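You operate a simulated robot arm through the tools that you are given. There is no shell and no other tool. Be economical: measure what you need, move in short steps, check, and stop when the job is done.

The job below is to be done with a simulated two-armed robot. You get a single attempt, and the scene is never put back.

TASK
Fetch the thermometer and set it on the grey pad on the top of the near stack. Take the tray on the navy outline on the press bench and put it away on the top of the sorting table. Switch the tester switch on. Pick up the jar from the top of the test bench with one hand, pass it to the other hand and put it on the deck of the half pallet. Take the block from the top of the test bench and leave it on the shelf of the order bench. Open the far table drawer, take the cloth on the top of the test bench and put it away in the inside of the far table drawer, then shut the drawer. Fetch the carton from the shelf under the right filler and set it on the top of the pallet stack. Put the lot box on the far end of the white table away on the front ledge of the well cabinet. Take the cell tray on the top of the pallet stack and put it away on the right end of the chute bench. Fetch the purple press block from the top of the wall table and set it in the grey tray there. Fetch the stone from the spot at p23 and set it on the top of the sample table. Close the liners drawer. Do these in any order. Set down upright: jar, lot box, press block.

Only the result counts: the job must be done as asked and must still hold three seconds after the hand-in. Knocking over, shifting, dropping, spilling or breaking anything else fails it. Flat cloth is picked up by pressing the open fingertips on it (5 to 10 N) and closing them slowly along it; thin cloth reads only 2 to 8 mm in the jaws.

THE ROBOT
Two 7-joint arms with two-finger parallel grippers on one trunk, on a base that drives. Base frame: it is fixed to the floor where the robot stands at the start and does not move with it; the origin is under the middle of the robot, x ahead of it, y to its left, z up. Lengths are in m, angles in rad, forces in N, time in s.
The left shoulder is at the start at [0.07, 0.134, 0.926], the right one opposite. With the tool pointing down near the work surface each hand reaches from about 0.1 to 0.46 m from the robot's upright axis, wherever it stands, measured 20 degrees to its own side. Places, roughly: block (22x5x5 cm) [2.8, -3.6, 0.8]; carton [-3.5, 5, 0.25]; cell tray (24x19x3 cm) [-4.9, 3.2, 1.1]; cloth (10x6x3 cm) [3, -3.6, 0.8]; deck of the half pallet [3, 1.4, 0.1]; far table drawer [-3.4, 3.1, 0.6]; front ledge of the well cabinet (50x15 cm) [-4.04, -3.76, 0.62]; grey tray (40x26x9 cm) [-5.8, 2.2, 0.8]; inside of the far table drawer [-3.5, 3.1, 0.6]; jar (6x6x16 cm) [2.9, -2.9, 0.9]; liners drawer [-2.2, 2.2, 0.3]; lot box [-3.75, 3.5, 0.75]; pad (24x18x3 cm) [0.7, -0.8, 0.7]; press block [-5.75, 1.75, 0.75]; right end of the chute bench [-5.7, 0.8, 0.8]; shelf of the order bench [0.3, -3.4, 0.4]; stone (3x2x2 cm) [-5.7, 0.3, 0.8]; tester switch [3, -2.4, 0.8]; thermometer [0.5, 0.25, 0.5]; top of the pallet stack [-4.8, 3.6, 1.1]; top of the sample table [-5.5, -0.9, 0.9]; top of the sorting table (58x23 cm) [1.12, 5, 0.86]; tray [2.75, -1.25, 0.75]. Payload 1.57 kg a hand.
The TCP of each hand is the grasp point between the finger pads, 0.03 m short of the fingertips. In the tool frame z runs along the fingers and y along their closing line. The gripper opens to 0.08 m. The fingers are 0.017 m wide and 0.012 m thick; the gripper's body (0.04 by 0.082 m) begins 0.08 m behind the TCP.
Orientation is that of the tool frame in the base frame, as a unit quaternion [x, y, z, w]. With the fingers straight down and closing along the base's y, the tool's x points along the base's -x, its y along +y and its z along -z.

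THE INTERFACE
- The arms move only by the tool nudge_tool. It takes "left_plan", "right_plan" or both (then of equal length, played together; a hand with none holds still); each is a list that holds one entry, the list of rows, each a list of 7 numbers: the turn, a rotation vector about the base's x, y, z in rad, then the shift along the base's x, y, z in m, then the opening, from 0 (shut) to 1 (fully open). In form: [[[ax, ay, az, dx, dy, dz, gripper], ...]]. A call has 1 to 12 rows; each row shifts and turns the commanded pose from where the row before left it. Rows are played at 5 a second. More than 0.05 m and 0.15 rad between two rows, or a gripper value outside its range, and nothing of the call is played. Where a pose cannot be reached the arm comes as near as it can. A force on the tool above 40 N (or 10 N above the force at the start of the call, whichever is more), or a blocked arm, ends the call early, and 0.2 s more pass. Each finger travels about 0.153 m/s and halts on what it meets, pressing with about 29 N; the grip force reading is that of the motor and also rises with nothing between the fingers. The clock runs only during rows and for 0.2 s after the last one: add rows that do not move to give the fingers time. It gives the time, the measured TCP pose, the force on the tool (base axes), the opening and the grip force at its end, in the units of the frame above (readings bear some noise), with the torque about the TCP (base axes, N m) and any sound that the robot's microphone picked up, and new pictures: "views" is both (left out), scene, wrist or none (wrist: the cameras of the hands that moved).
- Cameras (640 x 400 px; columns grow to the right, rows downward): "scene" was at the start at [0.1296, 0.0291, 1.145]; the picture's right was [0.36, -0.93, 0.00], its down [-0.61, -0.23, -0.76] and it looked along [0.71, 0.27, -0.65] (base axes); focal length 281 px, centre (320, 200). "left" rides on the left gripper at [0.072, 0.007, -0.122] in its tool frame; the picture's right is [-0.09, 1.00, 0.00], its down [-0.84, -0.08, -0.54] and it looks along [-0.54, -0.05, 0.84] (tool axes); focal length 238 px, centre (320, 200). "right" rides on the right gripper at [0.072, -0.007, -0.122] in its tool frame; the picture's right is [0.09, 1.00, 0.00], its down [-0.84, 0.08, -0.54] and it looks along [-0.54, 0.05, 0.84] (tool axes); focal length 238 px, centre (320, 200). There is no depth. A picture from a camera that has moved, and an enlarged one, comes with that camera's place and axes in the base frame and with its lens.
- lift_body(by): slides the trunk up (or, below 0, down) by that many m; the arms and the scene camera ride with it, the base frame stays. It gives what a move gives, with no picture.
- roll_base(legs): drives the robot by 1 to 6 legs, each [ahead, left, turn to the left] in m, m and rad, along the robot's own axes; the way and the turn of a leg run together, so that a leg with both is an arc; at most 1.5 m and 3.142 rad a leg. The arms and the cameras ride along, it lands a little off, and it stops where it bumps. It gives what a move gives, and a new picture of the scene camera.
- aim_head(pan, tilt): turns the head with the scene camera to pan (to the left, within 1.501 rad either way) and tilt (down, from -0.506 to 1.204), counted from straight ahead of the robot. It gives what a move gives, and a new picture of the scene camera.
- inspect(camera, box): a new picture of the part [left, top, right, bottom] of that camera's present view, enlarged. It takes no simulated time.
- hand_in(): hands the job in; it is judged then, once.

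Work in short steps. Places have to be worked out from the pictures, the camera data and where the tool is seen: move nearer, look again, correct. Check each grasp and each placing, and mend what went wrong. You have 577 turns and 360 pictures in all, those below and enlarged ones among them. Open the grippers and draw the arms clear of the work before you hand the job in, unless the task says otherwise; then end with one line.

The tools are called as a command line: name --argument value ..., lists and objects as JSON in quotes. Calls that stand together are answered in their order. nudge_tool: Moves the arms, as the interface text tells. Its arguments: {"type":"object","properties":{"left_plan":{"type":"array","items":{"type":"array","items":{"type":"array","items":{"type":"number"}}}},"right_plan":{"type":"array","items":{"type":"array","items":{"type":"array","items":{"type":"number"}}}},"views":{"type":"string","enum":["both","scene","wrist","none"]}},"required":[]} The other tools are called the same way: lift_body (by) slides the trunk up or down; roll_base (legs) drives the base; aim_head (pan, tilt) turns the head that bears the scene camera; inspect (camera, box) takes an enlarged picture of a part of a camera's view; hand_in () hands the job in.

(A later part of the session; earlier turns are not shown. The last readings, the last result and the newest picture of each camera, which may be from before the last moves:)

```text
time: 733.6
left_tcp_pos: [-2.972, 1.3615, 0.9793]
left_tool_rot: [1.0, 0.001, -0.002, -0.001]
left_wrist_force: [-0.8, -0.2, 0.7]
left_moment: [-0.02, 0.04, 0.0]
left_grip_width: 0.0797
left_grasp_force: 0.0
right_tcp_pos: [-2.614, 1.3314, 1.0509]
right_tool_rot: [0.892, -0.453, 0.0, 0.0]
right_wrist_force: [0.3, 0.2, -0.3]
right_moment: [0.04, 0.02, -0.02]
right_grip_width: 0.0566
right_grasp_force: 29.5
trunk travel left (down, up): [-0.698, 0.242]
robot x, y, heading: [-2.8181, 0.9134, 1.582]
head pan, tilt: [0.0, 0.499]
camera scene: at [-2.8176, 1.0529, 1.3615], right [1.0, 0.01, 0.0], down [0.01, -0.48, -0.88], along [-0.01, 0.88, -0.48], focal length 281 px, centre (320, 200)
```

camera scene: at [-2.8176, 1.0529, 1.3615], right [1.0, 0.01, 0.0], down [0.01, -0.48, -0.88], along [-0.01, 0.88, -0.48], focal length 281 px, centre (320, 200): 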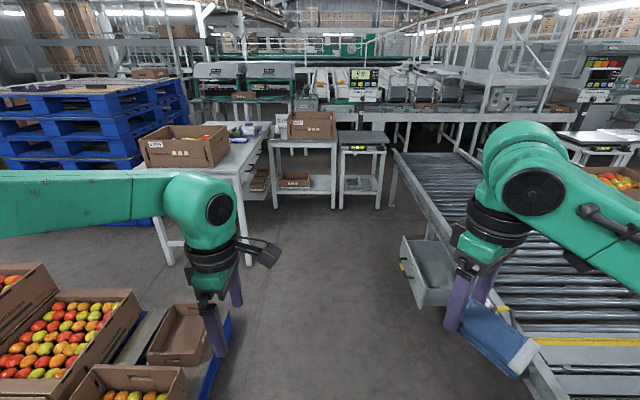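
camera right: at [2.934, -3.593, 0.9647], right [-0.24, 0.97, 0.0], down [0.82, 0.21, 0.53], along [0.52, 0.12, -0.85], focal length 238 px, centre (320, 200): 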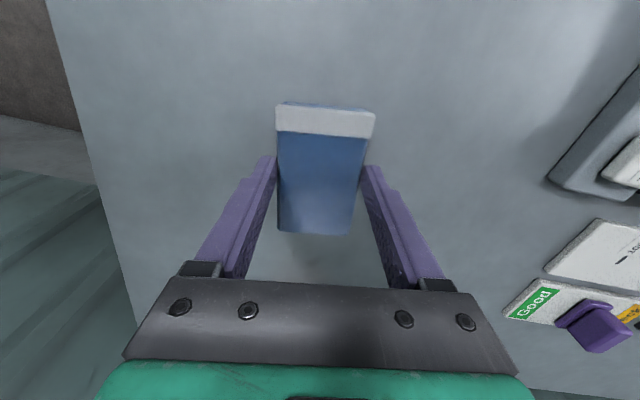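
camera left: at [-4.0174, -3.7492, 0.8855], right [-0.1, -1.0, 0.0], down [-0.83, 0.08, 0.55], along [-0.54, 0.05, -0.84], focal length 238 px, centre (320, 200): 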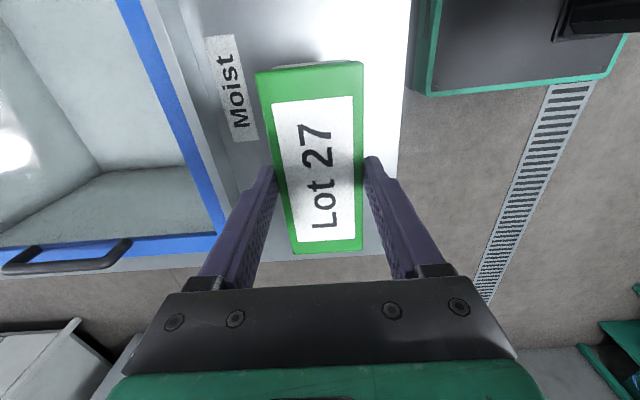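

The liners drawer stands open on the conveyor's side, its front at about x −2.38, y 1.97–2.31, z≈0.3. I draw the cloth hand back, drive up beside it and turn to face it.

nudge_tool --right_plan '[[[0, 0, 0, 0.01, -0.035, 0.02, 0], [0, 0, 0, 0.01, -0.035, 0.02, 0], [0, 0, 0, 0.01, -0.035, 0.02, 0], [0, 0, 0, 0.01, -0.03, 0.02, 0]]]' --left_plan '[[[0, 0, 0, 0, -0.03, 0, 0.5], [0, 0, 0, 0, -0.03, 0, 0], [0, 0, 0, 0, -0.03, 0, 0], [0, 0, 0, 0, -0.02, 0, 0]]]' --views "none"

roll_base --legs '[[1.08, 0.08, 0], [0, 0, -1.582]]'

aim_head --pan 0.2 --tilt 0.95

```text
time: 734.6
left_tcp_pos: [-2.9717, 1.2493, 0.9801]
left_tool_rot: [1.0, 0.0, -0.003, -0.003]
left_wrist_force: [-0.2, 0.2, 0.2]
left_moment: [0.05, 0.0, 0.0]
left_grip_width: 0.0
left_grasp_force: 21.0
right_tcp_pos: [-2.5784, 1.1939, 1.1311]
right_tool_rot: [0.892, -0.452, 0.001, 0.001]
right_wrist_force: [0.7, -0.3, -0.9]
right_moment: [0.06, 0.02, 0.04]
right_grip_width: 0.0568
right_grasp_force: 28.8
trunk travel left (down, up): [-0.698, 0.242]
robot x, y, heading: [-2.8189, 0.9123, 1.58]
head pan, tilt: [0.0, 0.499]
```

```text
time: 744.0
left_tcp_pos: [-2.566, 2.147, 0.9806]
left_tool_rot: [-0.699, 0.715, 0.001, 0.003]
left_wrist_force: [0.3, 0.6, 1.2]
left_moment: [0.03, -0.04, 0.02]
left_grip_width: 0.0002
left_grasp_force: 21.5
right_tcp_pos: [-2.631, 1.7521, 1.1318]
right_tool_rot: [-0.299, 0.954, 0.0, 0.0]
right_wrist_force: [-0.2, 0.5, -0.2]
right_moment: [-0.02, 0.01, 0.0]
right_grip_width: 0.0567
right_grasp_force: 28.8
trunk travel left (down, up): [-0.698, 0.242]
robot x, y, heading: [-2.9098, 2.0017, -0.003]
head pan, tilt: [0.0, 0.499]
camera scene: at [-2.7674, 1.9966, 1.3615], right [-0.01, -1.0, 0.0], down [-0.48, 0.01, -0.88], along [0.88, -0.01, -0.48], focal length 281 px, centre (320, 200)
```

scene: 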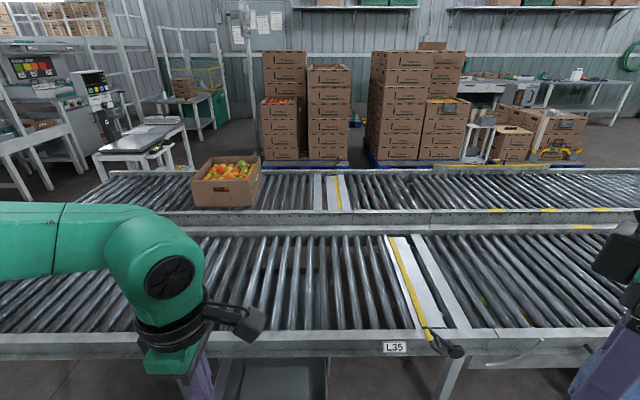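

```text
time: 744.9
left_tcp_pos: [-2.5659, 2.1463, 0.9791]
left_tool_rot: [-0.699, 0.715, 0.001, 0.003]
left_wrist_force: [0.9, -0.2, -0.4]
left_moment: [0.04, 0.03, 0.01]
left_grip_width: 0.0
left_grasp_force: 21.0
right_tcp_pos: [-2.6299, 1.7527, 1.1318]
right_tool_rot: [-0.299, 0.954, 0.0, 0.0]
right_wrist_force: [0.5, 0.3, 0.1]
right_moment: [0.03, -0.02, -0.01]
right_grip_width: 0.0568
right_grasp_force: 28.8
trunk travel left (down, up): [-0.698, 0.242]
robot x, y, heading: [-2.9111, 1.998, -0.011]
head pan, tilt: [0.201, 0.949]
camera scene: at [-2.7869, 2.0111, 1.324], right [0.19, -0.98, 0.0], down [-0.8, -0.15, -0.58], along [0.57, 0.11, -0.81], focal length 281 px, centre (320, 200)
```

scene: 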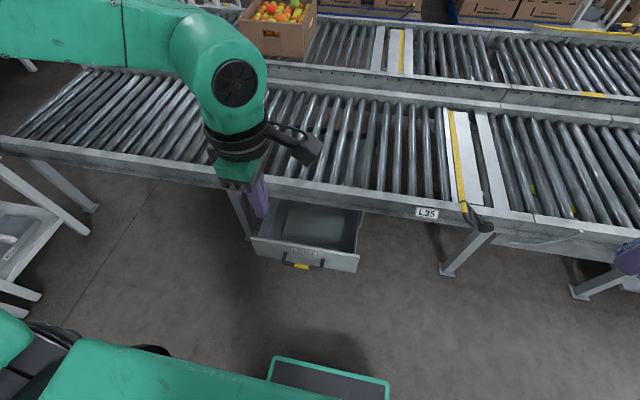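

The "Liners" drawer is right in front of my left hand. I lower the trunk to bring the closed hand to its height.

lift_body --by -0.4

lift_body --by -0.2

nudge_tool --left_plan '[[[0, 0, 0, 0.02, 0, 0, 0], [0, 0, 0, 0.02, 0, 0, 0]]]' --views "both"

```text
time: 748.8
left_tcp_pos: [-2.5662, 2.1471, 0.5791]
left_tool_rot: [-0.699, 0.715, 0.0, 0.003]
left_wrist_force: [0.2, 0.3, -0.4]
left_moment: [0.01, 0.0, -0.01]
left_grip_width: 0.0
left_grasp_force: 20.8
right_tcp_pos: [-2.6314, 1.7531, 0.7313]
right_tool_rot: [-0.299, 0.954, 0.0, 0.0]
right_wrist_force: [-0.9, -0.7, -0.3]
right_moment: [0.03, 0.02, 0.0]
right_grip_width: 0.0567
right_grasp_force: 29.0
trunk travel left (down, up): [-0.298, 0.642]
robot x, y, heading: [-2.9098, 1.9966, -0.011]
head pan, tilt: [0.201, 0.949]
```

```text
time: 750.9
left_tcp_pos: [-2.566, 2.1456, 0.3797]
left_tool_rot: [-0.699, 0.715, 0.001, 0.003]
left_wrist_force: [-0.2, 0.1, 0.7]
left_moment: [-0.01, -0.01, -0.05]
left_grip_width: 0.0002
left_grasp_force: 21.8
right_tcp_pos: [-2.6301, 1.7537, 0.5316]
right_tool_rot: [-0.299, 0.954, 0.0, -0.001]
right_wrist_force: [1.1, 0.2, -0.3]
right_moment: [-0.02, -0.03, -0.01]
right_grip_width: 0.0568
right_grasp_force: 29.2
trunk travel left (down, up): [-0.098, 0.842]
robot x, y, heading: [-2.9079, 2.0001, -0.007]
head pan, tilt: [0.201, 0.949]
```

```text
time: 751.5
left_tcp_pos: [-2.5253, 2.1478, 0.3796]
left_tool_rot: [-0.699, 0.715, 0.001, 0.003]
left_wrist_force: [0.1, -1.0, -0.1]
left_moment: [0.0, 0.0, -0.02]
left_grip_width: 0.0001
left_grasp_force: 21.3
right_tcp_pos: [-2.6308, 1.7531, 0.5301]
right_tool_rot: [-0.299, 0.954, -0.001, 0.0]
right_wrist_force: [0.4, 0.4, -1.0]
right_moment: [0.02, -0.02, -0.01]
right_grip_width: 0.057
right_grasp_force: 28.9
trunk travel left (down, up): [-0.098, 0.842]
robot x, y, heading: [-2.9117, 1.9986, -0.012]
head pan, tilt: [0.201, 0.949]
camera scene: at [-2.787, 2.0112, 0.724], right [0.19, -0.98, 0.0], down [-0.8, -0.15, -0.58], along [0.57, 0.11, -0.81], focal length 281 px, centre (320, 200)
camera left: at [-2.5338, 2.0759, 0.5009], right [-0.99, 0.12, 0.0], down [0.1, 0.83, 0.55], along [0.06, 0.54, -0.84], focal length 238 px, centre (320, 200)
```

scene: 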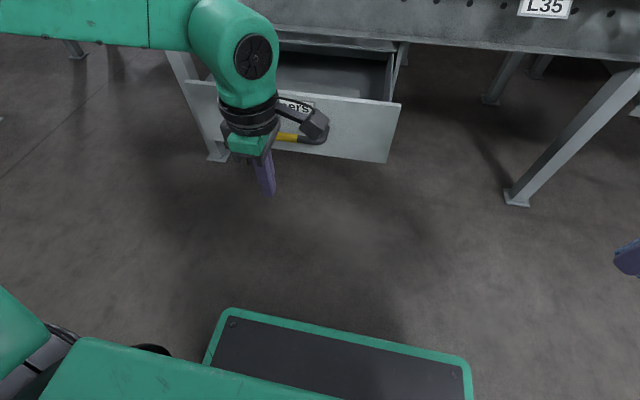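
left: 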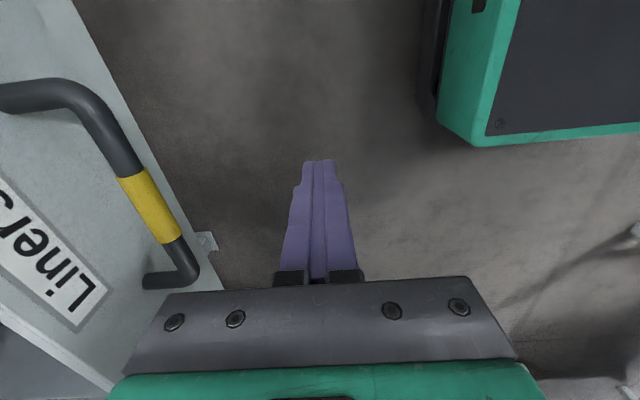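

The handle bar is straight ahead of my fingers. I push forward in steps.

nudge_tool --left_plan '[[[0, 0, 0, 0.03, 0, 0, 0], [0, 0, 0, 0.03, 0, 0, 0], [0, 0, 0, 0.03, 0, 0, 0], [0, 0, 0, 0.03, 0, 0, 0], [0, 0, 0, 0.03, 0, 0, 0]]]' --views "scene"

```text
time: 752.7
left_tcp_pos: [-2.3859, 2.1544, 0.3803]
left_tool_rot: [-0.699, 0.715, -0.001, 0.004]
left_wrist_force: [-0.3, 0.5, 0.6]
left_moment: [0.01, -0.01, -0.01]
left_grip_width: 0.0
left_grasp_force: 21.4
left hand out of reach, approached as far as the arm can: row 5
right_tcp_pos: [-2.63, 1.7538, 0.5308]
right_tool_rot: [-0.299, 0.954, 0.0, 0.0]
right_wrist_force: [-0.1, 0.4, -0.8]
right_moment: [0.0, -0.01, 0.03]
right_grip_width: 0.057
right_grasp_force: 28.6
trunk travel left (down, up): [-0.098, 0.842]
robot x, y, heading: [-2.9126, 2.0006, -0.01]
head pan, tilt: [0.201, 0.949]
camera scene: at [-2.787, 2.0112, 0.724], right [0.19, -0.98, 0.0], down [-0.8, -0.15, -0.58], along [0.57, 0.11, -0.81], focal length 281 px, centre (320, 200)
```

scene: 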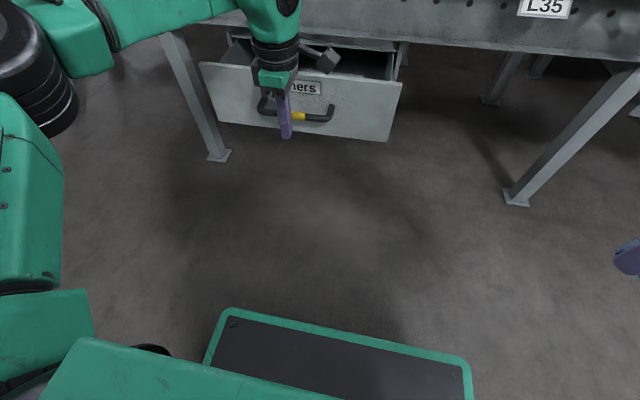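

The drawer moves. I use the base to push further.

roll_base --legs '[[0.08, 0, 0.01]]'

```text
time: 753.8
left_tcp_pos: [-2.3059, 2.1592, 0.3804]
left_tool_rot: [-0.703, 0.712, -0.001, 0.003]
left_wrist_force: [-0.3, 0.2, 0.9]
left_moment: [0.02, 0.01, -0.01]
left_grip_width: 0.0002
left_grasp_force: 21.0
right_tcp_pos: [-2.5484, 1.7554, 0.5305]
right_tool_rot: [-0.303, 0.953, -0.001, 0.0]
right_wrist_force: [-0.6, -1.1, 0.9]
right_moment: [0.01, -0.01, 0.01]
right_grip_width: 0.0571
right_grasp_force: 29.4
trunk travel left (down, up): [-0.098, 0.842]
robot x, y, heading: [-2.8272, 1.997, 0.001]
head pan, tilt: [0.201, 0.949]
camera scene: at [-2.7065, 2.0119, 0.7239], right [0.2, -0.98, 0.0], down [-0.8, -0.16, -0.58], along [0.57, 0.12, -0.81], focal length 281 px, centre (320, 200)
```

scene: 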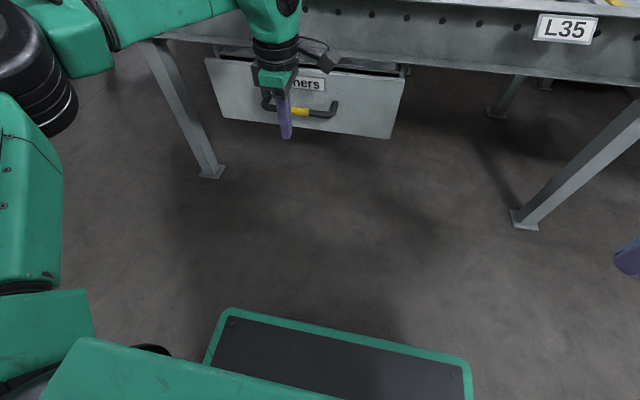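

roll_base --legs '[[0.05, 0, 0]]'

inspect --camera "left" --box '[0, 0, 400, 400]'

```text
time: 754.7
left_tcp_pos: [-2.2555, 2.1596, 0.3806]
left_tool_rot: [-0.702, 0.712, 0.0, 0.003]
left_wrist_force: [-0.4, -0.7, -0.4]
left_moment: [0.03, 0.0, 0.01]
left_grip_width: 0.0
left_grasp_force: 21.5
right_tcp_pos: [-2.4982, 1.7553, 0.5301]
right_tool_rot: [-0.303, 0.953, 0.0, 0.0]
right_wrist_force: [0.8, -0.4, -0.8]
right_moment: [0.05, -0.02, 0.02]
right_grip_width: 0.0568
right_grasp_force: 29.0
trunk travel left (down, up): [-0.098, 0.842]
robot x, y, heading: [-2.7768, 2.0027, -0.004]
head pan, tilt: [0.201, 0.949]
camera scene: at [-2.6566, 2.0117, 0.7239], right [0.2, -0.98, 0.0], down [-0.8, -0.16, -0.58], along [0.57, 0.12, -0.81], focal length 281 px, centre (320, 200)
```

scene: 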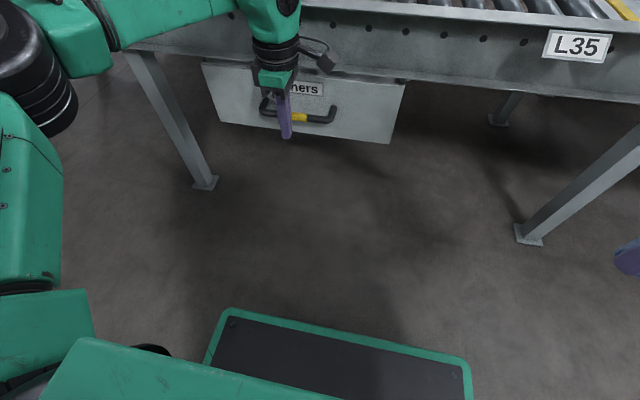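

```text
1.00 times, centred on (200, 200) of left (not enlarged: the box is as wide or as high as the picture)
camera zoom: at [-2.265, 2.0879, 0.5016], right [-0.99, 0.11, -0.01], down [0.09, 0.83, 0.55], along [0.06, 0.54, -0.84], focal length 238 px, centre (440, 200)
```

zoom: 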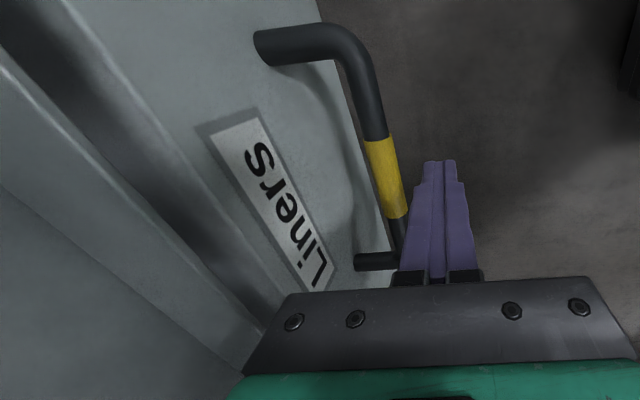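

Still a small gap to the frame. I keep pushing until it resists.

roll_base --legs '[[0.04, 0, 0]]'

nudge_tool --left_plan '[[[0, 0, 0, 0.01, 0, 0, 0], [0, 0, 0, 0.01, 0, 0, 0], [0, 0, 0, 0, 0, 0, 0]]]' --views "wrist"

```text
time: 755.5
left_tcp_pos: [-2.2507, 2.1581, 0.3827]
left_tool_rot: [-0.704, 0.71, 0.006, -0.001]
left_wrist_force: [-16.9, 0.5, 7.9]
left_moment: [0.14, -2.3, 0.34]
left_grip_width: 0.0
left_grasp_force: 21.3
right_tcp_pos: [-2.4861, 1.7564, 0.5304]
right_tool_rot: [-0.304, 0.953, -0.001, 0.0]
right_wrist_force: [0.3, -0.3, 0.1]
right_moment: [0.01, -0.02, 0.01]
right_grip_width: 0.0569
right_grasp_force: 28.9
trunk travel left (down, up): [-0.098, 0.842]
robot x, y, heading: [-2.7636, 1.9986, 0.006]
head pan, tilt: [0.201, 0.949]
stopped in leg 1: the force on the tool passed its limit at 123 N (the readings are from after the stop); the commanded pose is now the measured one
camera scene: at [-2.6456, 2.0119, 0.7244], right [0.2, -0.98, 0.0], down [-0.79, -0.16, -0.58], along [0.57, 0.12, -0.81], focal length 281 px, centre (320, 200)
```

scene: 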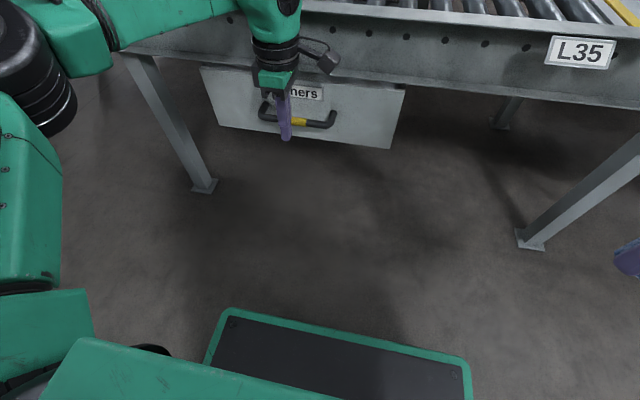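

```text
time: 755.9
left_tcp_pos: [-2.2511, 2.1592, 0.3831]
left_tool_rot: [-0.701, 0.713, 0.008, -0.005]
left_wrist_force: [-19.1, -1.8, 8.5]
left_moment: [0.27, -2.63, 0.29]
left_grip_width: 0.0
left_grasp_force: 21.2
left hand out of reach, approached as far as the arm can: row 1
right_tcp_pos: [-2.4866, 1.755, 0.532]
right_tool_rot: [-0.304, 0.953, -0.001, 0.001]
right_wrist_force: [0.1, 0.1, -0.2]
right_moment: [0.05, -0.02, -0.01]
right_grip_width: 0.057
right_grasp_force: 29.1
trunk travel left (down, up): [-0.098, 0.842]
robot x, y, heading: [-2.7676, 2.0002, 0.001]
head pan, tilt: [0.201, 0.949]
stopped in row 1 (left hand): the force on the tool passed its limit at 47 N (the readings are from after the stop); the commanded pose is now the measured one
camera left: at [-2.2574, 2.0881, 0.5047], right [-0.99, 0.11, 0.02], down [0.1, 0.83, 0.54], along [0.04, 0.54, -0.84], focal length 238 px, centre (320, 200)
```

left: 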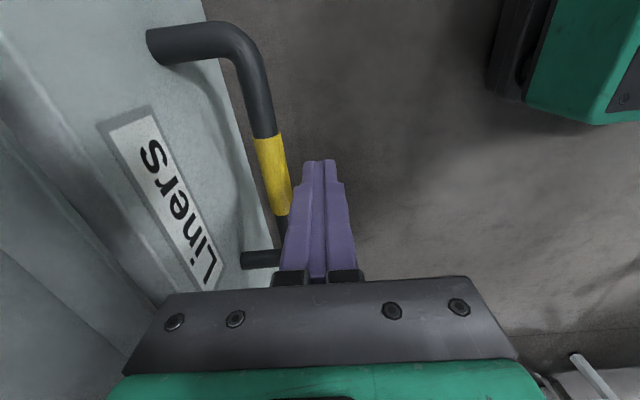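

The stop came from my gripper's body meeting the frame (moment arm 0.14 m above the TCP). I zoom in to judge whether the drawer is fully shut.

inspect --camera "scene" --box '[180, 30, 430, 170]'

```text
2.56 times, centred on (305, 100) of scene
camera zoom: at [-2.6465, 2.0117, 0.7244], right [0.2, -0.98, 0.0], down [-0.79, -0.16, -0.58], along [0.57, 0.12, -0.81], focal length 719 px, centre (358, 456)
```

zoom: 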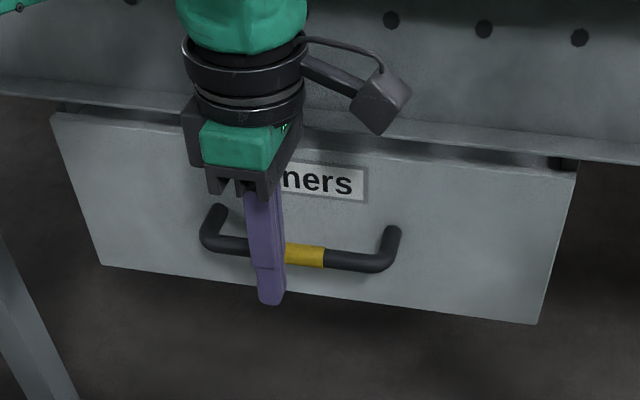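

A small gap may remain. I back off, pitch the hand so the fingertips lead, and push again lower, on the face just beside the handle.

nudge_tool --left_plan '[[[0, 0, 0, -0.03, 0, 0, 0], [0, -0.12, 0, -0.03, 0, 0, 0], [0, -0.12, 0, -0.02, 0, 0, 0], [0, -0.12, 0, -0.01, 0, -0.01, 0], [0, -0.12, 0, 0, 0, -0.01, 0], [0, -0.12, 0, 0, 0, 0, 0], [0, 0, 0, 0.02, 0, 0, 0], [0, 0, 0, 0.02, 0, 0, 0]]]' --views "wrist"

```text
time: 757.7
left_tcp_pos: [-2.3, 2.1595, 0.3612]
left_tool_rot: [-0.673, 0.682, -0.199, 0.205]
left_wrist_force: [-0.5, -0.1, 0.0]
left_moment: [0.0, 0.0, -0.01]
left_grip_width: 0.0003
left_grasp_force: 20.9
right_tcp_pos: [-2.4854, 1.7562, 0.5301]
right_tool_rot: [-0.305, 0.952, 0.0, -0.001]
right_wrist_force: [-0.3, -0.2, -0.6]
right_moment: [-0.01, 0.01, 0.0]
right_grip_width: 0.0569
right_grasp_force: 29.1
trunk travel left (down, up): [-0.098, 0.842]
robot x, y, heading: [-2.7644, 2.0016, -0.001]
head pan, tilt: [0.201, 0.949]
camera left: at [-2.3737, 2.089, 0.4577], right [-0.83, 0.11, -0.54], down [-0.22, 0.83, 0.51], along [0.51, 0.54, -0.67], focal length 238 px, centre (320, 200)
```

left: 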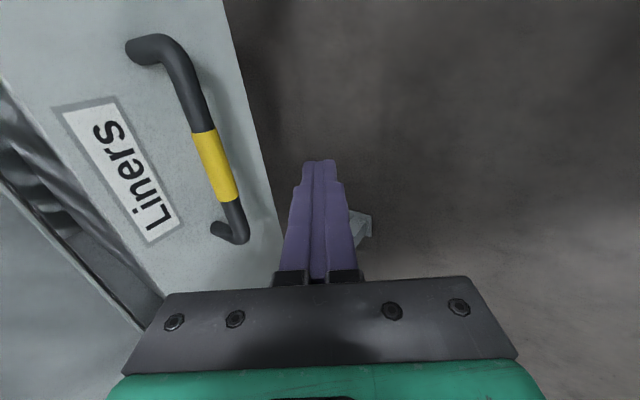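

nudge_tool --left_plan '[[[0, 0, 0, -0.02, 0, 0.03, 0], [0, 0, 0, 0, 0, 0.03, 0], [0, 0, 0, 0.02, 0, 0, 0], [0, 0, 0, 0.02, 0, 0, 0], [0, 0, 0, 0.02, 0, 0, 0]]]' --views "wrist"

```text
time: 758.9
left_tcp_pos: [-2.259, 2.1585, 0.4211]
left_tool_rot: [-0.673, 0.683, -0.199, 0.206]
left_wrist_force: [0.5, -0.3, 0.1]
left_moment: [0.01, 0.0, 0.0]
left_grip_width: 0.0002
left_grasp_force: 21.2
right_tcp_pos: [-2.4848, 1.7549, 0.5316]
right_tool_rot: [-0.304, 0.953, 0.0, -0.001]
right_wrist_force: [-0.3, -0.4, 0.4]
right_moment: [-0.01, -0.03, 0.03]
right_grip_width: 0.0572
right_grasp_force: 29.0
trunk travel left (down, up): [-0.098, 0.842]
robot x, y, heading: [-2.7683, 1.9988, -0.0]
head pan, tilt: [0.201, 0.949]
camera left: at [-2.3333, 2.0884, 0.5184], right [-0.83, 0.11, -0.54], down [-0.22, 0.83, 0.51], along [0.51, 0.54, -0.67], focal length 238 px, centre (320, 200)
```

left: 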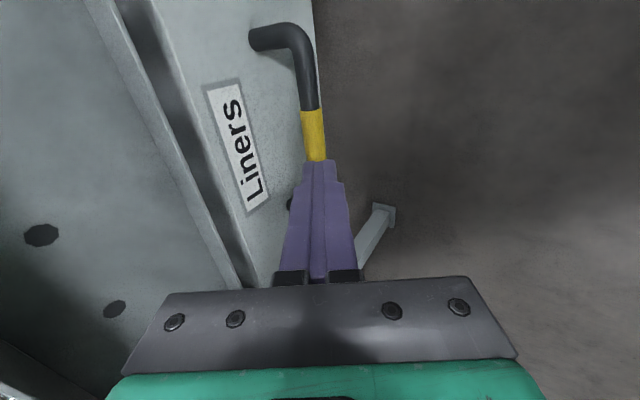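

nudge_tool --left_plan '[[[0, 0, 0, 0.015, 0, 0, 0], [0, 0, 0, 0.015, 0, 0, 0], [0, 0, 0, 0.015, 0, 0, 0], [0, 0, 0, 0.015, 0, 0, 0], [0, 0, 0, 0.015, 0, 0, 0]]]' --views "wrist"

```text
time: 759.9
left_tcp_pos: [-2.2097, 2.1599, 0.4206]
left_tool_rot: [-0.676, 0.682, -0.193, 0.201]
left_wrist_force: [-15.9, 2.2, 11.3]
left_moment: [0.09, -0.01, 0.08]
left_grip_width: 0.0001
left_grasp_force: 21.7
right_tcp_pos: [-2.4853, 1.7564, 0.5321]
right_tool_rot: [-0.305, 0.952, -0.001, 0.0]
right_wrist_force: [0.8, 0.3, -0.8]
right_moment: [0.04, 0.0, 0.02]
right_grip_width: 0.0569
right_grasp_force: 29.1
trunk travel left (down, up): [-0.098, 0.842]
robot x, y, heading: [-2.77, 1.9977, 0.004]
head pan, tilt: [0.201, 0.949]
stopped in row 4 (left hand): the force on the tool passed its limit at 52 N (the readings are from after the stop); the commanded pose is now the measured one
camera left: at [-2.2816, 2.0883, 0.5188], right [-0.84, 0.1, -0.53], down [-0.22, 0.83, 0.51], along [0.5, 0.55, -0.68], focal length 238 px, centre (320, 200)
```

left: 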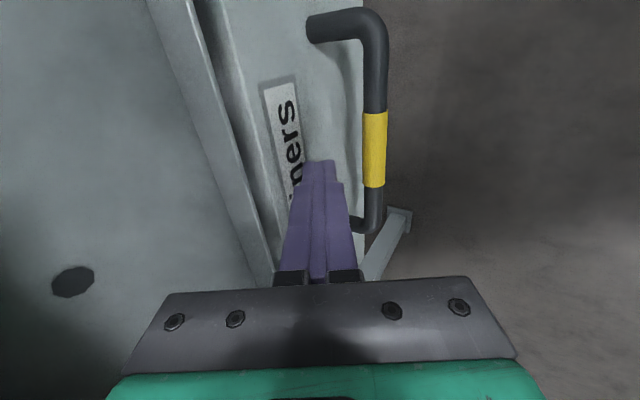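

The fingertip met a hard stop on the drawer's face with the contact right at the fingertip: the liners drawer is shut. I back away, raise the trunk, and turn round toward the far table's drawers.

nudge_tool --left_plan '[[[0, 0, 0, -0.04, 0, 0, 0], [0, 0, 0, -0.04, 0, 0, 0], [0, 0, 0, -0.04, 0, 0, 0], [0, 0, 0, -0.03, 0, 0, 0.5]]]' --views "none"

roll_base --legs '[[-0.12, 0, 0]]'

lift_body --by 0.3

roll_base --legs '[[0, 0, 3.138], [0, -0.7, 0]]'

aim_head --pan -0.3 --tilt 0.6

```text
time: 760.9
left_tcp_pos: [-2.3575, 2.1589, 0.4199]
left_tool_rot: [-0.676, 0.683, -0.192, 0.201]
left_wrist_force: [0.4, -0.3, 0.4]
left_moment: [-0.04, 0.0, 0.01]
left_grip_width: 0.0398
left_grasp_force: 0.1
right_tcp_pos: [-2.4849, 1.7566, 0.5308]
right_tool_rot: [-0.305, 0.952, -0.001, -0.001]
right_wrist_force: [0.9, 0.5, -0.6]
right_moment: [0.02, 0.01, -0.02]
right_grip_width: 0.0567
right_grasp_force: 28.6
trunk travel left (down, up): [-0.098, 0.842]
robot x, y, heading: [-2.764, 1.9968, 0.002]
head pan, tilt: [0.201, 0.949]
```

```text
time: 762.1
left_tcp_pos: [-2.4782, 2.1581, 0.419]
left_tool_rot: [-0.676, 0.683, -0.193, 0.2]
left_wrist_force: [0.4, 0.0, -0.3]
left_moment: [-0.03, -0.01, 0.01]
left_grip_width: 0.0401
left_grasp_force: 0.0
right_tcp_pos: [-2.606, 1.7556, 0.5306]
right_tool_rot: [-0.305, 0.952, 0.0, -0.001]
right_wrist_force: [-0.2, -0.2, -0.8]
right_moment: [0.02, -0.02, 0.03]
right_grip_width: 0.0571
right_grasp_force: 29.2
trunk travel left (down, up): [-0.098, 0.842]
robot x, y, heading: [-2.885, 1.9995, 0.007]
head pan, tilt: [0.201, 0.949]
camera scene: at [-2.7654, 2.0119, 0.724], right [0.2, -0.98, 0.0], down [-0.8, -0.16, -0.58], along [0.57, 0.12, -0.81], focal length 281 px, centre (320, 200)
```

scene: 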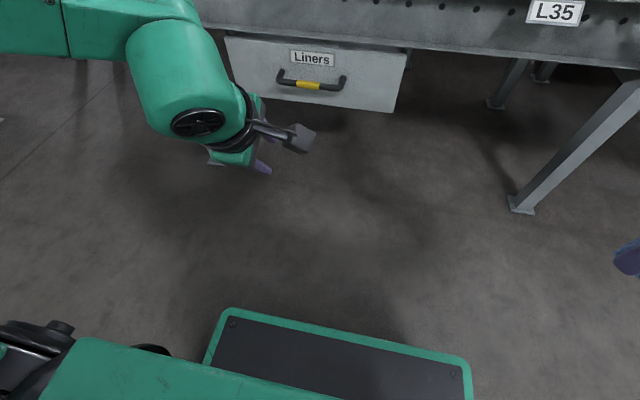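

```text
time: 765.1
left_tcp_pos: [-2.4779, 2.1584, 0.7176]
left_tool_rot: [-0.676, 0.683, -0.192, 0.2]
left_wrist_force: [-0.2, 0.3, -0.6]
left_moment: [-0.01, 0.03, -0.02]
left_grip_width: 0.0401
left_grasp_force: 0.0
right_tcp_pos: [-2.6041, 1.756, 0.8308]
right_tool_rot: [-0.304, 0.953, 0.0, -0.001]
right_wrist_force: [0.4, -0.2, -0.4]
right_moment: [-0.01, 0.03, 0.03]
right_grip_width: 0.0569
right_grasp_force: 28.9
trunk travel left (down, up): [-0.398, 0.542]
robot x, y, heading: [-2.8856, 1.997, -0.0]
head pan, tilt: [0.201, 0.949]
```

```text
time: 776.7
left_tcp_pos: [-3.3064, 2.5393, 0.7195]
left_tool_rot: [0.673, 0.686, -0.207, -0.185]
left_wrist_force: [1.2, -10.9, 2.5]
left_moment: [0.25, 0.06, 0.15]
left_grip_width: 0.0403
left_grasp_force: 0.1
right_tcp_pos: [-3.1876, 2.9497, 0.8322]
right_tool_rot: [0.949, 0.314, 0.001, -0.001]
right_wrist_force: [-0.2, 0.7, -0.4]
right_moment: [-0.02, 0.0, -0.01]
right_grip_width: 0.0569
right_grasp_force: 29.4
trunk travel left (down, up): [-0.398, 0.542]
robot x, y, heading: [-2.897, 2.7144, -3.12]
head pan, tilt: [0.201, 0.949]
stopped in leg 2: the force on the tool passed its limit at 41 N (the readings are from after the stop); the commanded pose is now the measured one
camera scene: at [-3.0208, 2.6941, 1.024], right [-0.22, 0.98, 0.0], down [0.79, 0.18, -0.58], along [-0.57, -0.13, -0.81], focal length 281 px, centre (320, 200)
```

scene: 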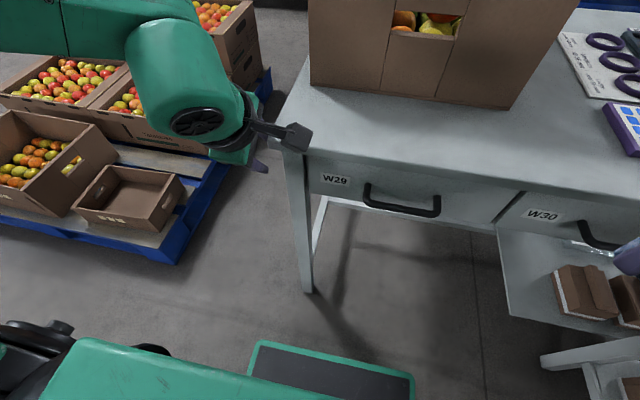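

```text
time: 777.6
left_tcp_pos: [-3.3068, 2.5396, 0.7179]
left_tool_rot: [0.674, 0.685, -0.206, -0.187]
left_wrist_force: [1.7, -16.2, 2.4]
left_moment: [0.38, 0.1, 0.22]
left_grip_width: 0.0405
left_grasp_force: 0.8
right_tcp_pos: [-3.1864, 2.9484, 0.83]
right_tool_rot: [0.949, 0.314, 0.002, -0.002]
right_wrist_force: [-0.1, 0.2, -0.1]
right_moment: [0.01, 0.0, 0.04]
right_grip_width: 0.0566
right_grasp_force: 28.6
trunk travel left (down, up): [-0.398, 0.542]
robot x, y, heading: [-2.901, 2.7101, -3.119]
head pan, tilt: [-0.3, 0.6]
camera scene: at [-3.0349, 2.7328, 1.0525], right [0.27, 0.96, 0.0], down [0.54, -0.15, -0.83], along [-0.79, 0.23, -0.56], focal length 281 px, centre (320, 200)
```

scene: 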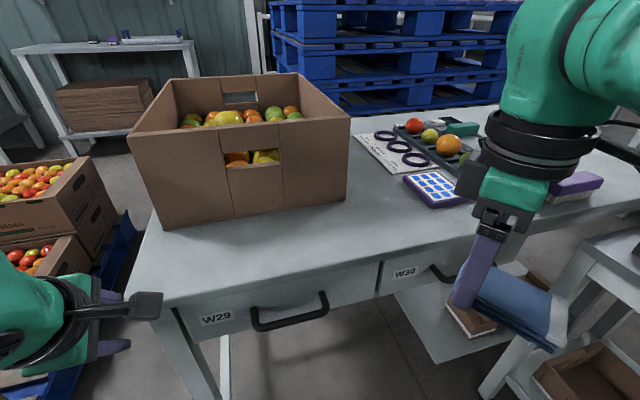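

My left hand touched the table's corner (light contact). I ease south and back off. The W30 drawer (north one) is the target, its handle near (−3.33, 3.1).

roll_base --legs '[[0, 0.06, 0], [-0.18, 0, 0], [0, -0.3, -0.02]]'

aim_head --pan -0.2 --tilt 0.7

```text
time: 781.3
left_tcp_pos: [-3.1332, 2.7908, 0.7195]
left_tool_rot: [0.68, 0.678, -0.201, -0.191]
left_wrist_force: [-0.5, -0.2, 0.1]
left_moment: [-0.02, -0.01, -0.02]
left_grip_width: 0.04
left_grasp_force: 0.1
right_tcp_pos: [-3.0031, 3.1961, 0.8345]
right_tool_rot: [0.953, 0.304, 0.002, -0.006]
right_wrist_force: [-0.5, -0.7, 0.2]
right_moment: [-0.02, 0.01, -0.01]
right_grip_width: 0.057
right_grasp_force: 28.9
trunk travel left (down, up): [-0.398, 0.542]
robot x, y, heading: [-2.7226, 2.9598, -3.139]
head pan, tilt: [-0.3, 0.6]
camera scene: at [-2.8556, 2.9771, 1.0536], right [0.3, 0.96, 0.01], down [0.54, -0.16, -0.83], along [-0.79, 0.25, -0.56], focal length 281 px, centre (320, 200)
```

scene: 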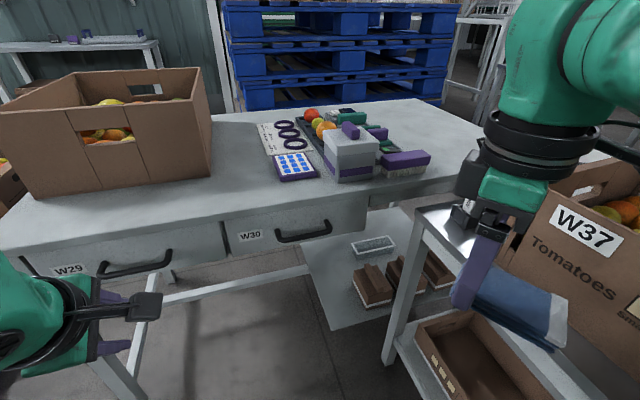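

```text
time: 782.0
left_tcp_pos: [-3.1331, 2.7916, 0.7183]
left_tool_rot: [0.68, 0.678, -0.202, -0.192]
left_wrist_force: [-0.2, 0.8, -0.4]
left_moment: [-0.04, 0.0, 0.01]
left_grip_width: 0.0399
left_grasp_force: 0.0
right_tcp_pos: [-3.0036, 3.1965, 0.8339]
right_tool_rot: [0.953, 0.304, 0.002, -0.006]
right_wrist_force: [-0.4, 0.4, -0.1]
right_moment: [-0.01, 0.03, -0.01]
right_grip_width: 0.0567
right_grasp_force: 28.8
trunk travel left (down, up): [-0.398, 0.542]
robot x, y, heading: [-2.723, 2.9608, -3.142]
head pan, tilt: [-0.201, 0.7]
camera scene: at [-2.8543, 2.968, 1.0445], right [0.2, 0.98, 0.01], down [0.63, -0.12, -0.77], along [-0.75, 0.16, -0.64], focal length 281 px, centre (320, 200)
```

scene: 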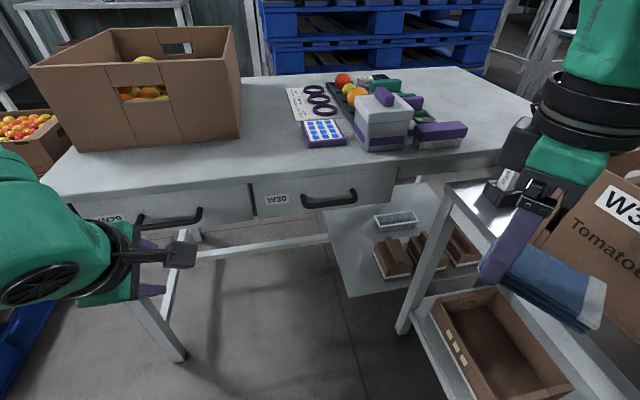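

The W30 handle is at about (−3.345, 3.09). I lift the cloth hand clear of the neighbouring carton and bring the left hand across in front of the handle, pitching it forward toward horizontal.

nudge_tool --right_plan '[[[0, 0, 0, 0.02, -0.01, 0.04, 0], [0, 0, 0, 0.02, -0.01, 0.04, 0], [0, 0, 0, 0.01, 0, 0.04, 0], [0, 0, 0, 0, 0, 0.04, 0], [0, 0, 0, 0, 0, 0.03, 0], [0, 0, 0, 0, 0, 0, 0], [0, 0, 0, 0, 0, 0, 0], [0, 0, 0, 0, 0, 0, 0]]]' --left_plan '[[[0, 0.1, 0, 0, 0, 0, 0.6], [0, 0.1, 0, 0, 0.03, -0.01, 0.8], [0, 0.1, 0, 0.0, 0.04, -0.01, 1], [0, 0.1, 0, 0.0, 0.04, -0.01, 1], [0, 0.1, 0, 0, 0.04, -0.01, 1], [0, 0.1, 0, 0, 0.04, -0.01, 1], [0, 0, 0, 0, 0.04, 0, 1], [0, 0, 0, 0, 0.04, 0, 1]]]' --views "both"

```text
time: 783.8
left_tcp_pos: [-3.1557, 2.9094, 0.7234]
left_tool_rot: [0.591, 0.591, -0.395, -0.381]
left_wrist_force: [0.0, 0.3, -0.4]
left_moment: [0.0, 0.02, -0.02]
left_grip_width: 0.08
left_grasp_force: 0.1
left hand out of reach, approached as far as the arm can: row 5, 6, 7, 8
right_tcp_pos: [-2.9961, 3.1094, 0.9525]
right_tool_rot: [0.953, 0.304, 0.001, -0.001]
right_wrist_force: [-0.1, -0.2, -0.5]
right_moment: [0.0, 0.0, -0.01]
right_grip_width: 0.0569
right_grasp_force: 29.4
right hand out of reach, approached as far as the arm can: row 1, 2, 3, 4, 5
trunk travel left (down, up): [-0.398, 0.542]
robot x, y, heading: [-2.7187, 2.9572, -3.142]
head pan, tilt: [-0.201, 0.7]
camera scene: at [-2.8564, 2.9751, 1.0437], right [0.2, 0.98, 0.0], down [0.63, -0.13, -0.76], along [-0.75, 0.15, -0.64], focal length 281 px, centre (320, 200)
camera right: at [-2.9421, 3.1562, 1.0752], right [0.65, -0.76, 0.0], down [-0.64, -0.55, 0.54], along [-0.41, -0.35, -0.84], focal length 238 px, centre (320, 200)
camera left: at [-3.0424, 2.9853, 0.7643], right [0.4, -0.1, -0.91], down [0.48, -0.83, 0.3], along [-0.78, -0.55, -0.28], focal length 238 px, centre (320, 200)
```

scene: 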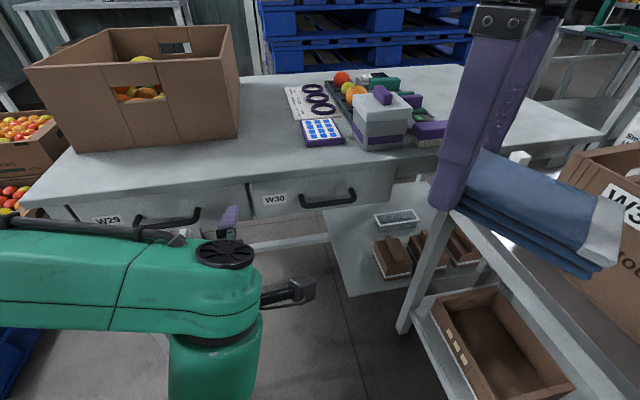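
right: 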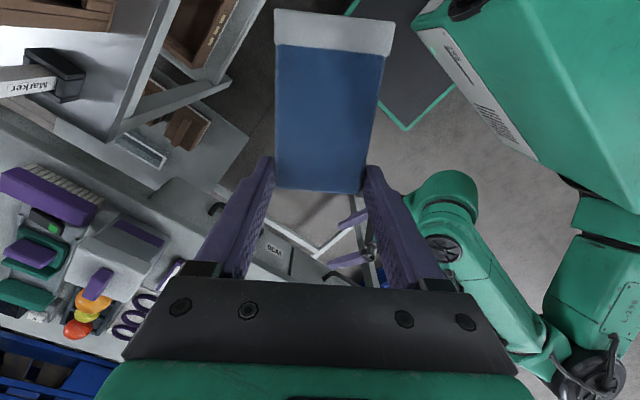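
left: 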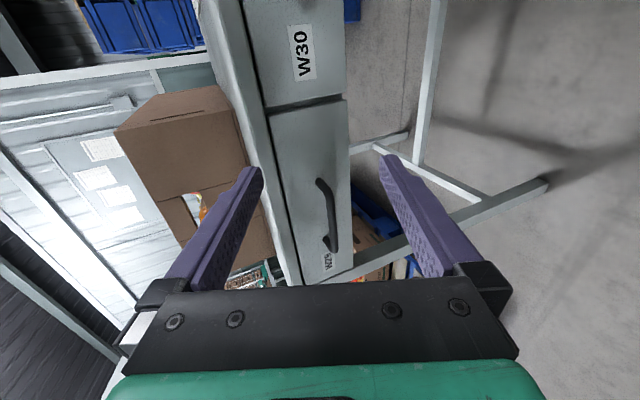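

The left arm can't cross that far. I'll instead turn the robot to face north-west so the left hand lines up with W30. First I shift south a little, bring the cloth hand forward/up (elbow in), then turn right 0.5 rad.

nudge_tool --right_plan '[[[0, 0, 0, -0.03, 0.0, 0.03, 0], [0, 0, 0, -0.03, 0, 0.03, 0], [0, 0, 0, -0.03, 0, 0.03, 0], [0, 0, 0, -0.03, 0, 0.02, 0]]]' --views "none"

roll_base --legs '[[0, 0.08, 0], [0, 0, -0.5]]'

nudge_tool --left_plan '[[[0, 0, 0.125, 0, 0.0, -0.02, 1], [0, 0, 0.125, 0, 0.0, -0.02, 1], [0, 0, 0.125, 0, 0.0, -0.02, 1], [0, 0, 0.125, 0, 0, 0, 1], [0, 0, 0, 0, 0, 0, 1]]]' --views "both"

```text
time: 784.8
left_tcp_pos: [-3.1571, 2.9108, 0.7223]
left_tool_rot: [0.592, 0.592, -0.394, -0.379]
left_wrist_force: [-0.9, 0.3, -0.2]
left_moment: [0.0, -0.01, 0.0]
left_grip_width: 0.0801
left_grasp_force: 0.2
right_tcp_pos: [-3.1403, 3.1121, 0.9949]
right_tool_rot: [0.952, 0.305, -0.008, -0.003]
right_wrist_force: [-0.5, -0.4, -1.2]
right_moment: [-0.02, -0.06, 0.0]
right_grip_width: 0.0571
right_grasp_force: 28.9
right hand out of reach, approached as far as the arm can: row 1, 2, 3, 4
trunk travel left (down, up): [-0.398, 0.542]
robot x, y, heading: [-2.7229, 2.9575, 3.143]
head pan, tilt: [-0.201, 0.7]
```

```text
time: 787.3
left_tcp_pos: [-3.1267, 3.045, 0.7232]
left_tool_rot: [0.719, 0.427, -0.289, -0.466]
left_wrist_force: [-0.3, -0.7, 0.1]
left_moment: [-0.02, 0.01, 0.03]
left_grip_width: 0.0798
left_grasp_force: 0.0
right_tcp_pos: [-3.015, 3.2127, 0.9968]
right_tool_rot: [0.998, 0.061, -0.007, -0.006]
right_wrist_force: [0.0, -0.6, -0.7]
right_moment: [0.02, 0.03, 0.03]
right_grip_width: 0.0572
right_grasp_force: 29.2
trunk travel left (down, up): [-0.398, 0.542]
robot x, y, heading: [-2.7273, 2.8799, 2.642]
head pan, tilt: [-0.201, 0.7]
camera scene: at [-2.832, 2.9586, 1.0437], right [0.64, 0.77, 0.0], down [0.49, -0.41, -0.76], along [-0.59, 0.49, -0.64], focal length 281 px, centre (320, 200)
```

scene: 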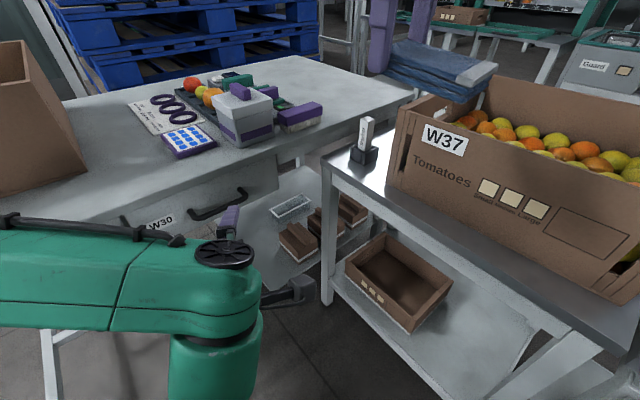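

```text
time: 788.5
left_tcp_pos: [-3.1808, 2.9644, 0.7041]
left_tool_rot: [0.59, 0.593, -0.394, -0.381]
left_wrist_force: [-0.4, -0.4, -0.9]
left_moment: [-0.04, 0.02, -0.01]
left_grip_width: 0.0801
left_grasp_force: 0.0
left hand out of reach, approached as far as the arm can: row 1, 2, 3, 4
right_tcp_pos: [-3.0148, 3.2126, 0.9982]
right_tool_rot: [0.998, 0.059, -0.008, -0.007]
right_wrist_force: [-0.4, 0.4, -0.5]
right_moment: [0.0, 0.02, -0.01]
right_grip_width: 0.0566
right_grasp_force: 29.1
trunk travel left (down, up): [-0.398, 0.542]
robot x, y, heading: [-2.7252, 2.8807, 2.644]
head pan, tilt: [-0.201, 0.7]
camera scene: at [-2.8321, 2.9584, 1.0437], right [0.64, 0.77, 0.0], down [0.49, -0.41, -0.76], along [-0.59, 0.49, -0.64], focal length 281 px, centre (320, 200)
camera left: at [-3.0673, 3.039, 0.7447], right [0.4, -0.1, -0.91], down [0.48, -0.83, 0.3], along [-0.78, -0.55, -0.28], focal length 238 px, centre (320, 200)
```

scene: 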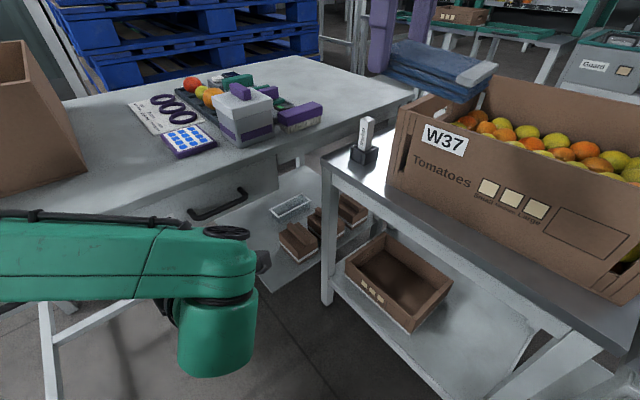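
left: 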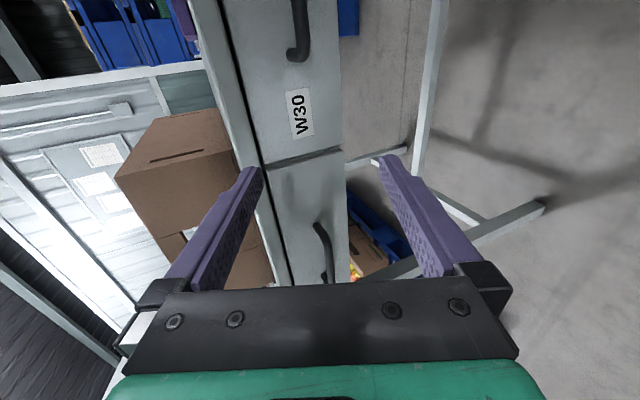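

Pointing the hand exactly west costs reach; the yaw doesn't matter for gripping the bar, so I turn it back, pitch it to horizontal with the jaws half-open vertically, and approach the bar (centre ≈ (−3.32, 3.09, 0.65)).

nudge_tool --left_plan '[[[0, 0, -0.125, 0.015, 0.02, 0.0, 1], [0, 0, -0.125, 0.015, 0.02, 0, 0.8], [0, 0, -0.125, 0.015, 0.02, 0, 0.7], [0, 0, -0.125, 0.01, 0.02, 0, 0.6], [0.0615, 0.118, 0, 0, 0, -0.02, 0.6], [0.0615, 0.118, 0, 0, 0, -0.02, 0.6], [0.0615, 0.118, 0, 0, 0, -0.01, 0.6], [0, 0, 0, -0.03, 0, 0, 0.6]]]' --views "both"

```text
time: 790.3
left_tcp_pos: [-3.1913, 3.0142, 0.7542]
left_tool_rot: [0.612, 0.365, -0.37, -0.596]
left_wrist_force: [-0.7, 0.2, 0.4]
left_moment: [-0.01, 0.0, -0.02]
left_grip_width: 0.0478
left_grasp_force: 0.1
left hand out of reach, approached as far as the arm can: row 1, 3, 5, 6, 7, 8
right_tcp_pos: [-3.0148, 3.2128, 0.9971]
right_tool_rot: [0.998, 0.061, -0.008, -0.005]
right_wrist_force: [-0.6, -0.9, -1.2]
right_moment: [0.03, 0.03, -0.03]
right_grip_width: 0.0568
right_grasp_force: 28.6
trunk travel left (down, up): [-0.398, 0.542]
robot x, y, heading: [-2.7207, 2.8786, 2.641]
head pan, tilt: [-0.201, 0.7]
camera scene: at [-2.8325, 2.9584, 1.0437], right [0.64, 0.77, 0.0], down [0.49, -0.41, -0.76], along [-0.58, 0.49, -0.64], focal length 281 px, centre (320, 200)
camera left: at [-3.0509, 3.0236, 0.7477], right [-0.04, -0.1, -0.99], down [0.1, -0.99, 0.1], along [-0.99, -0.09, 0.05], focal length 238 px, centre (320, 200)
```

scene: 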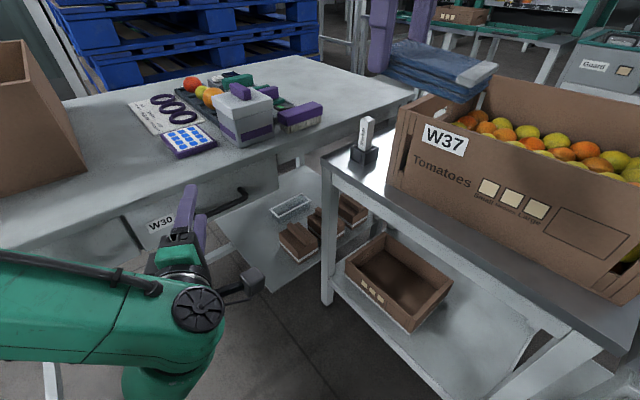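
left: 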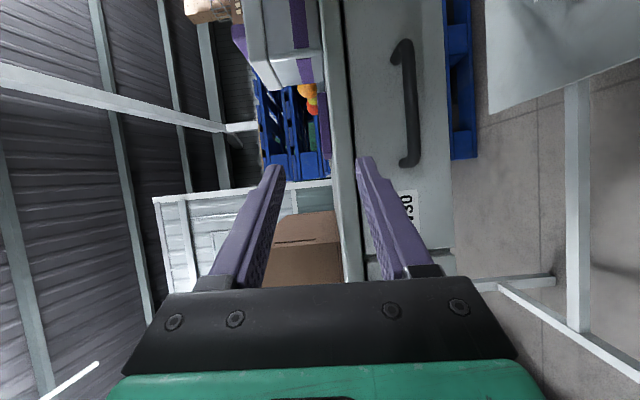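

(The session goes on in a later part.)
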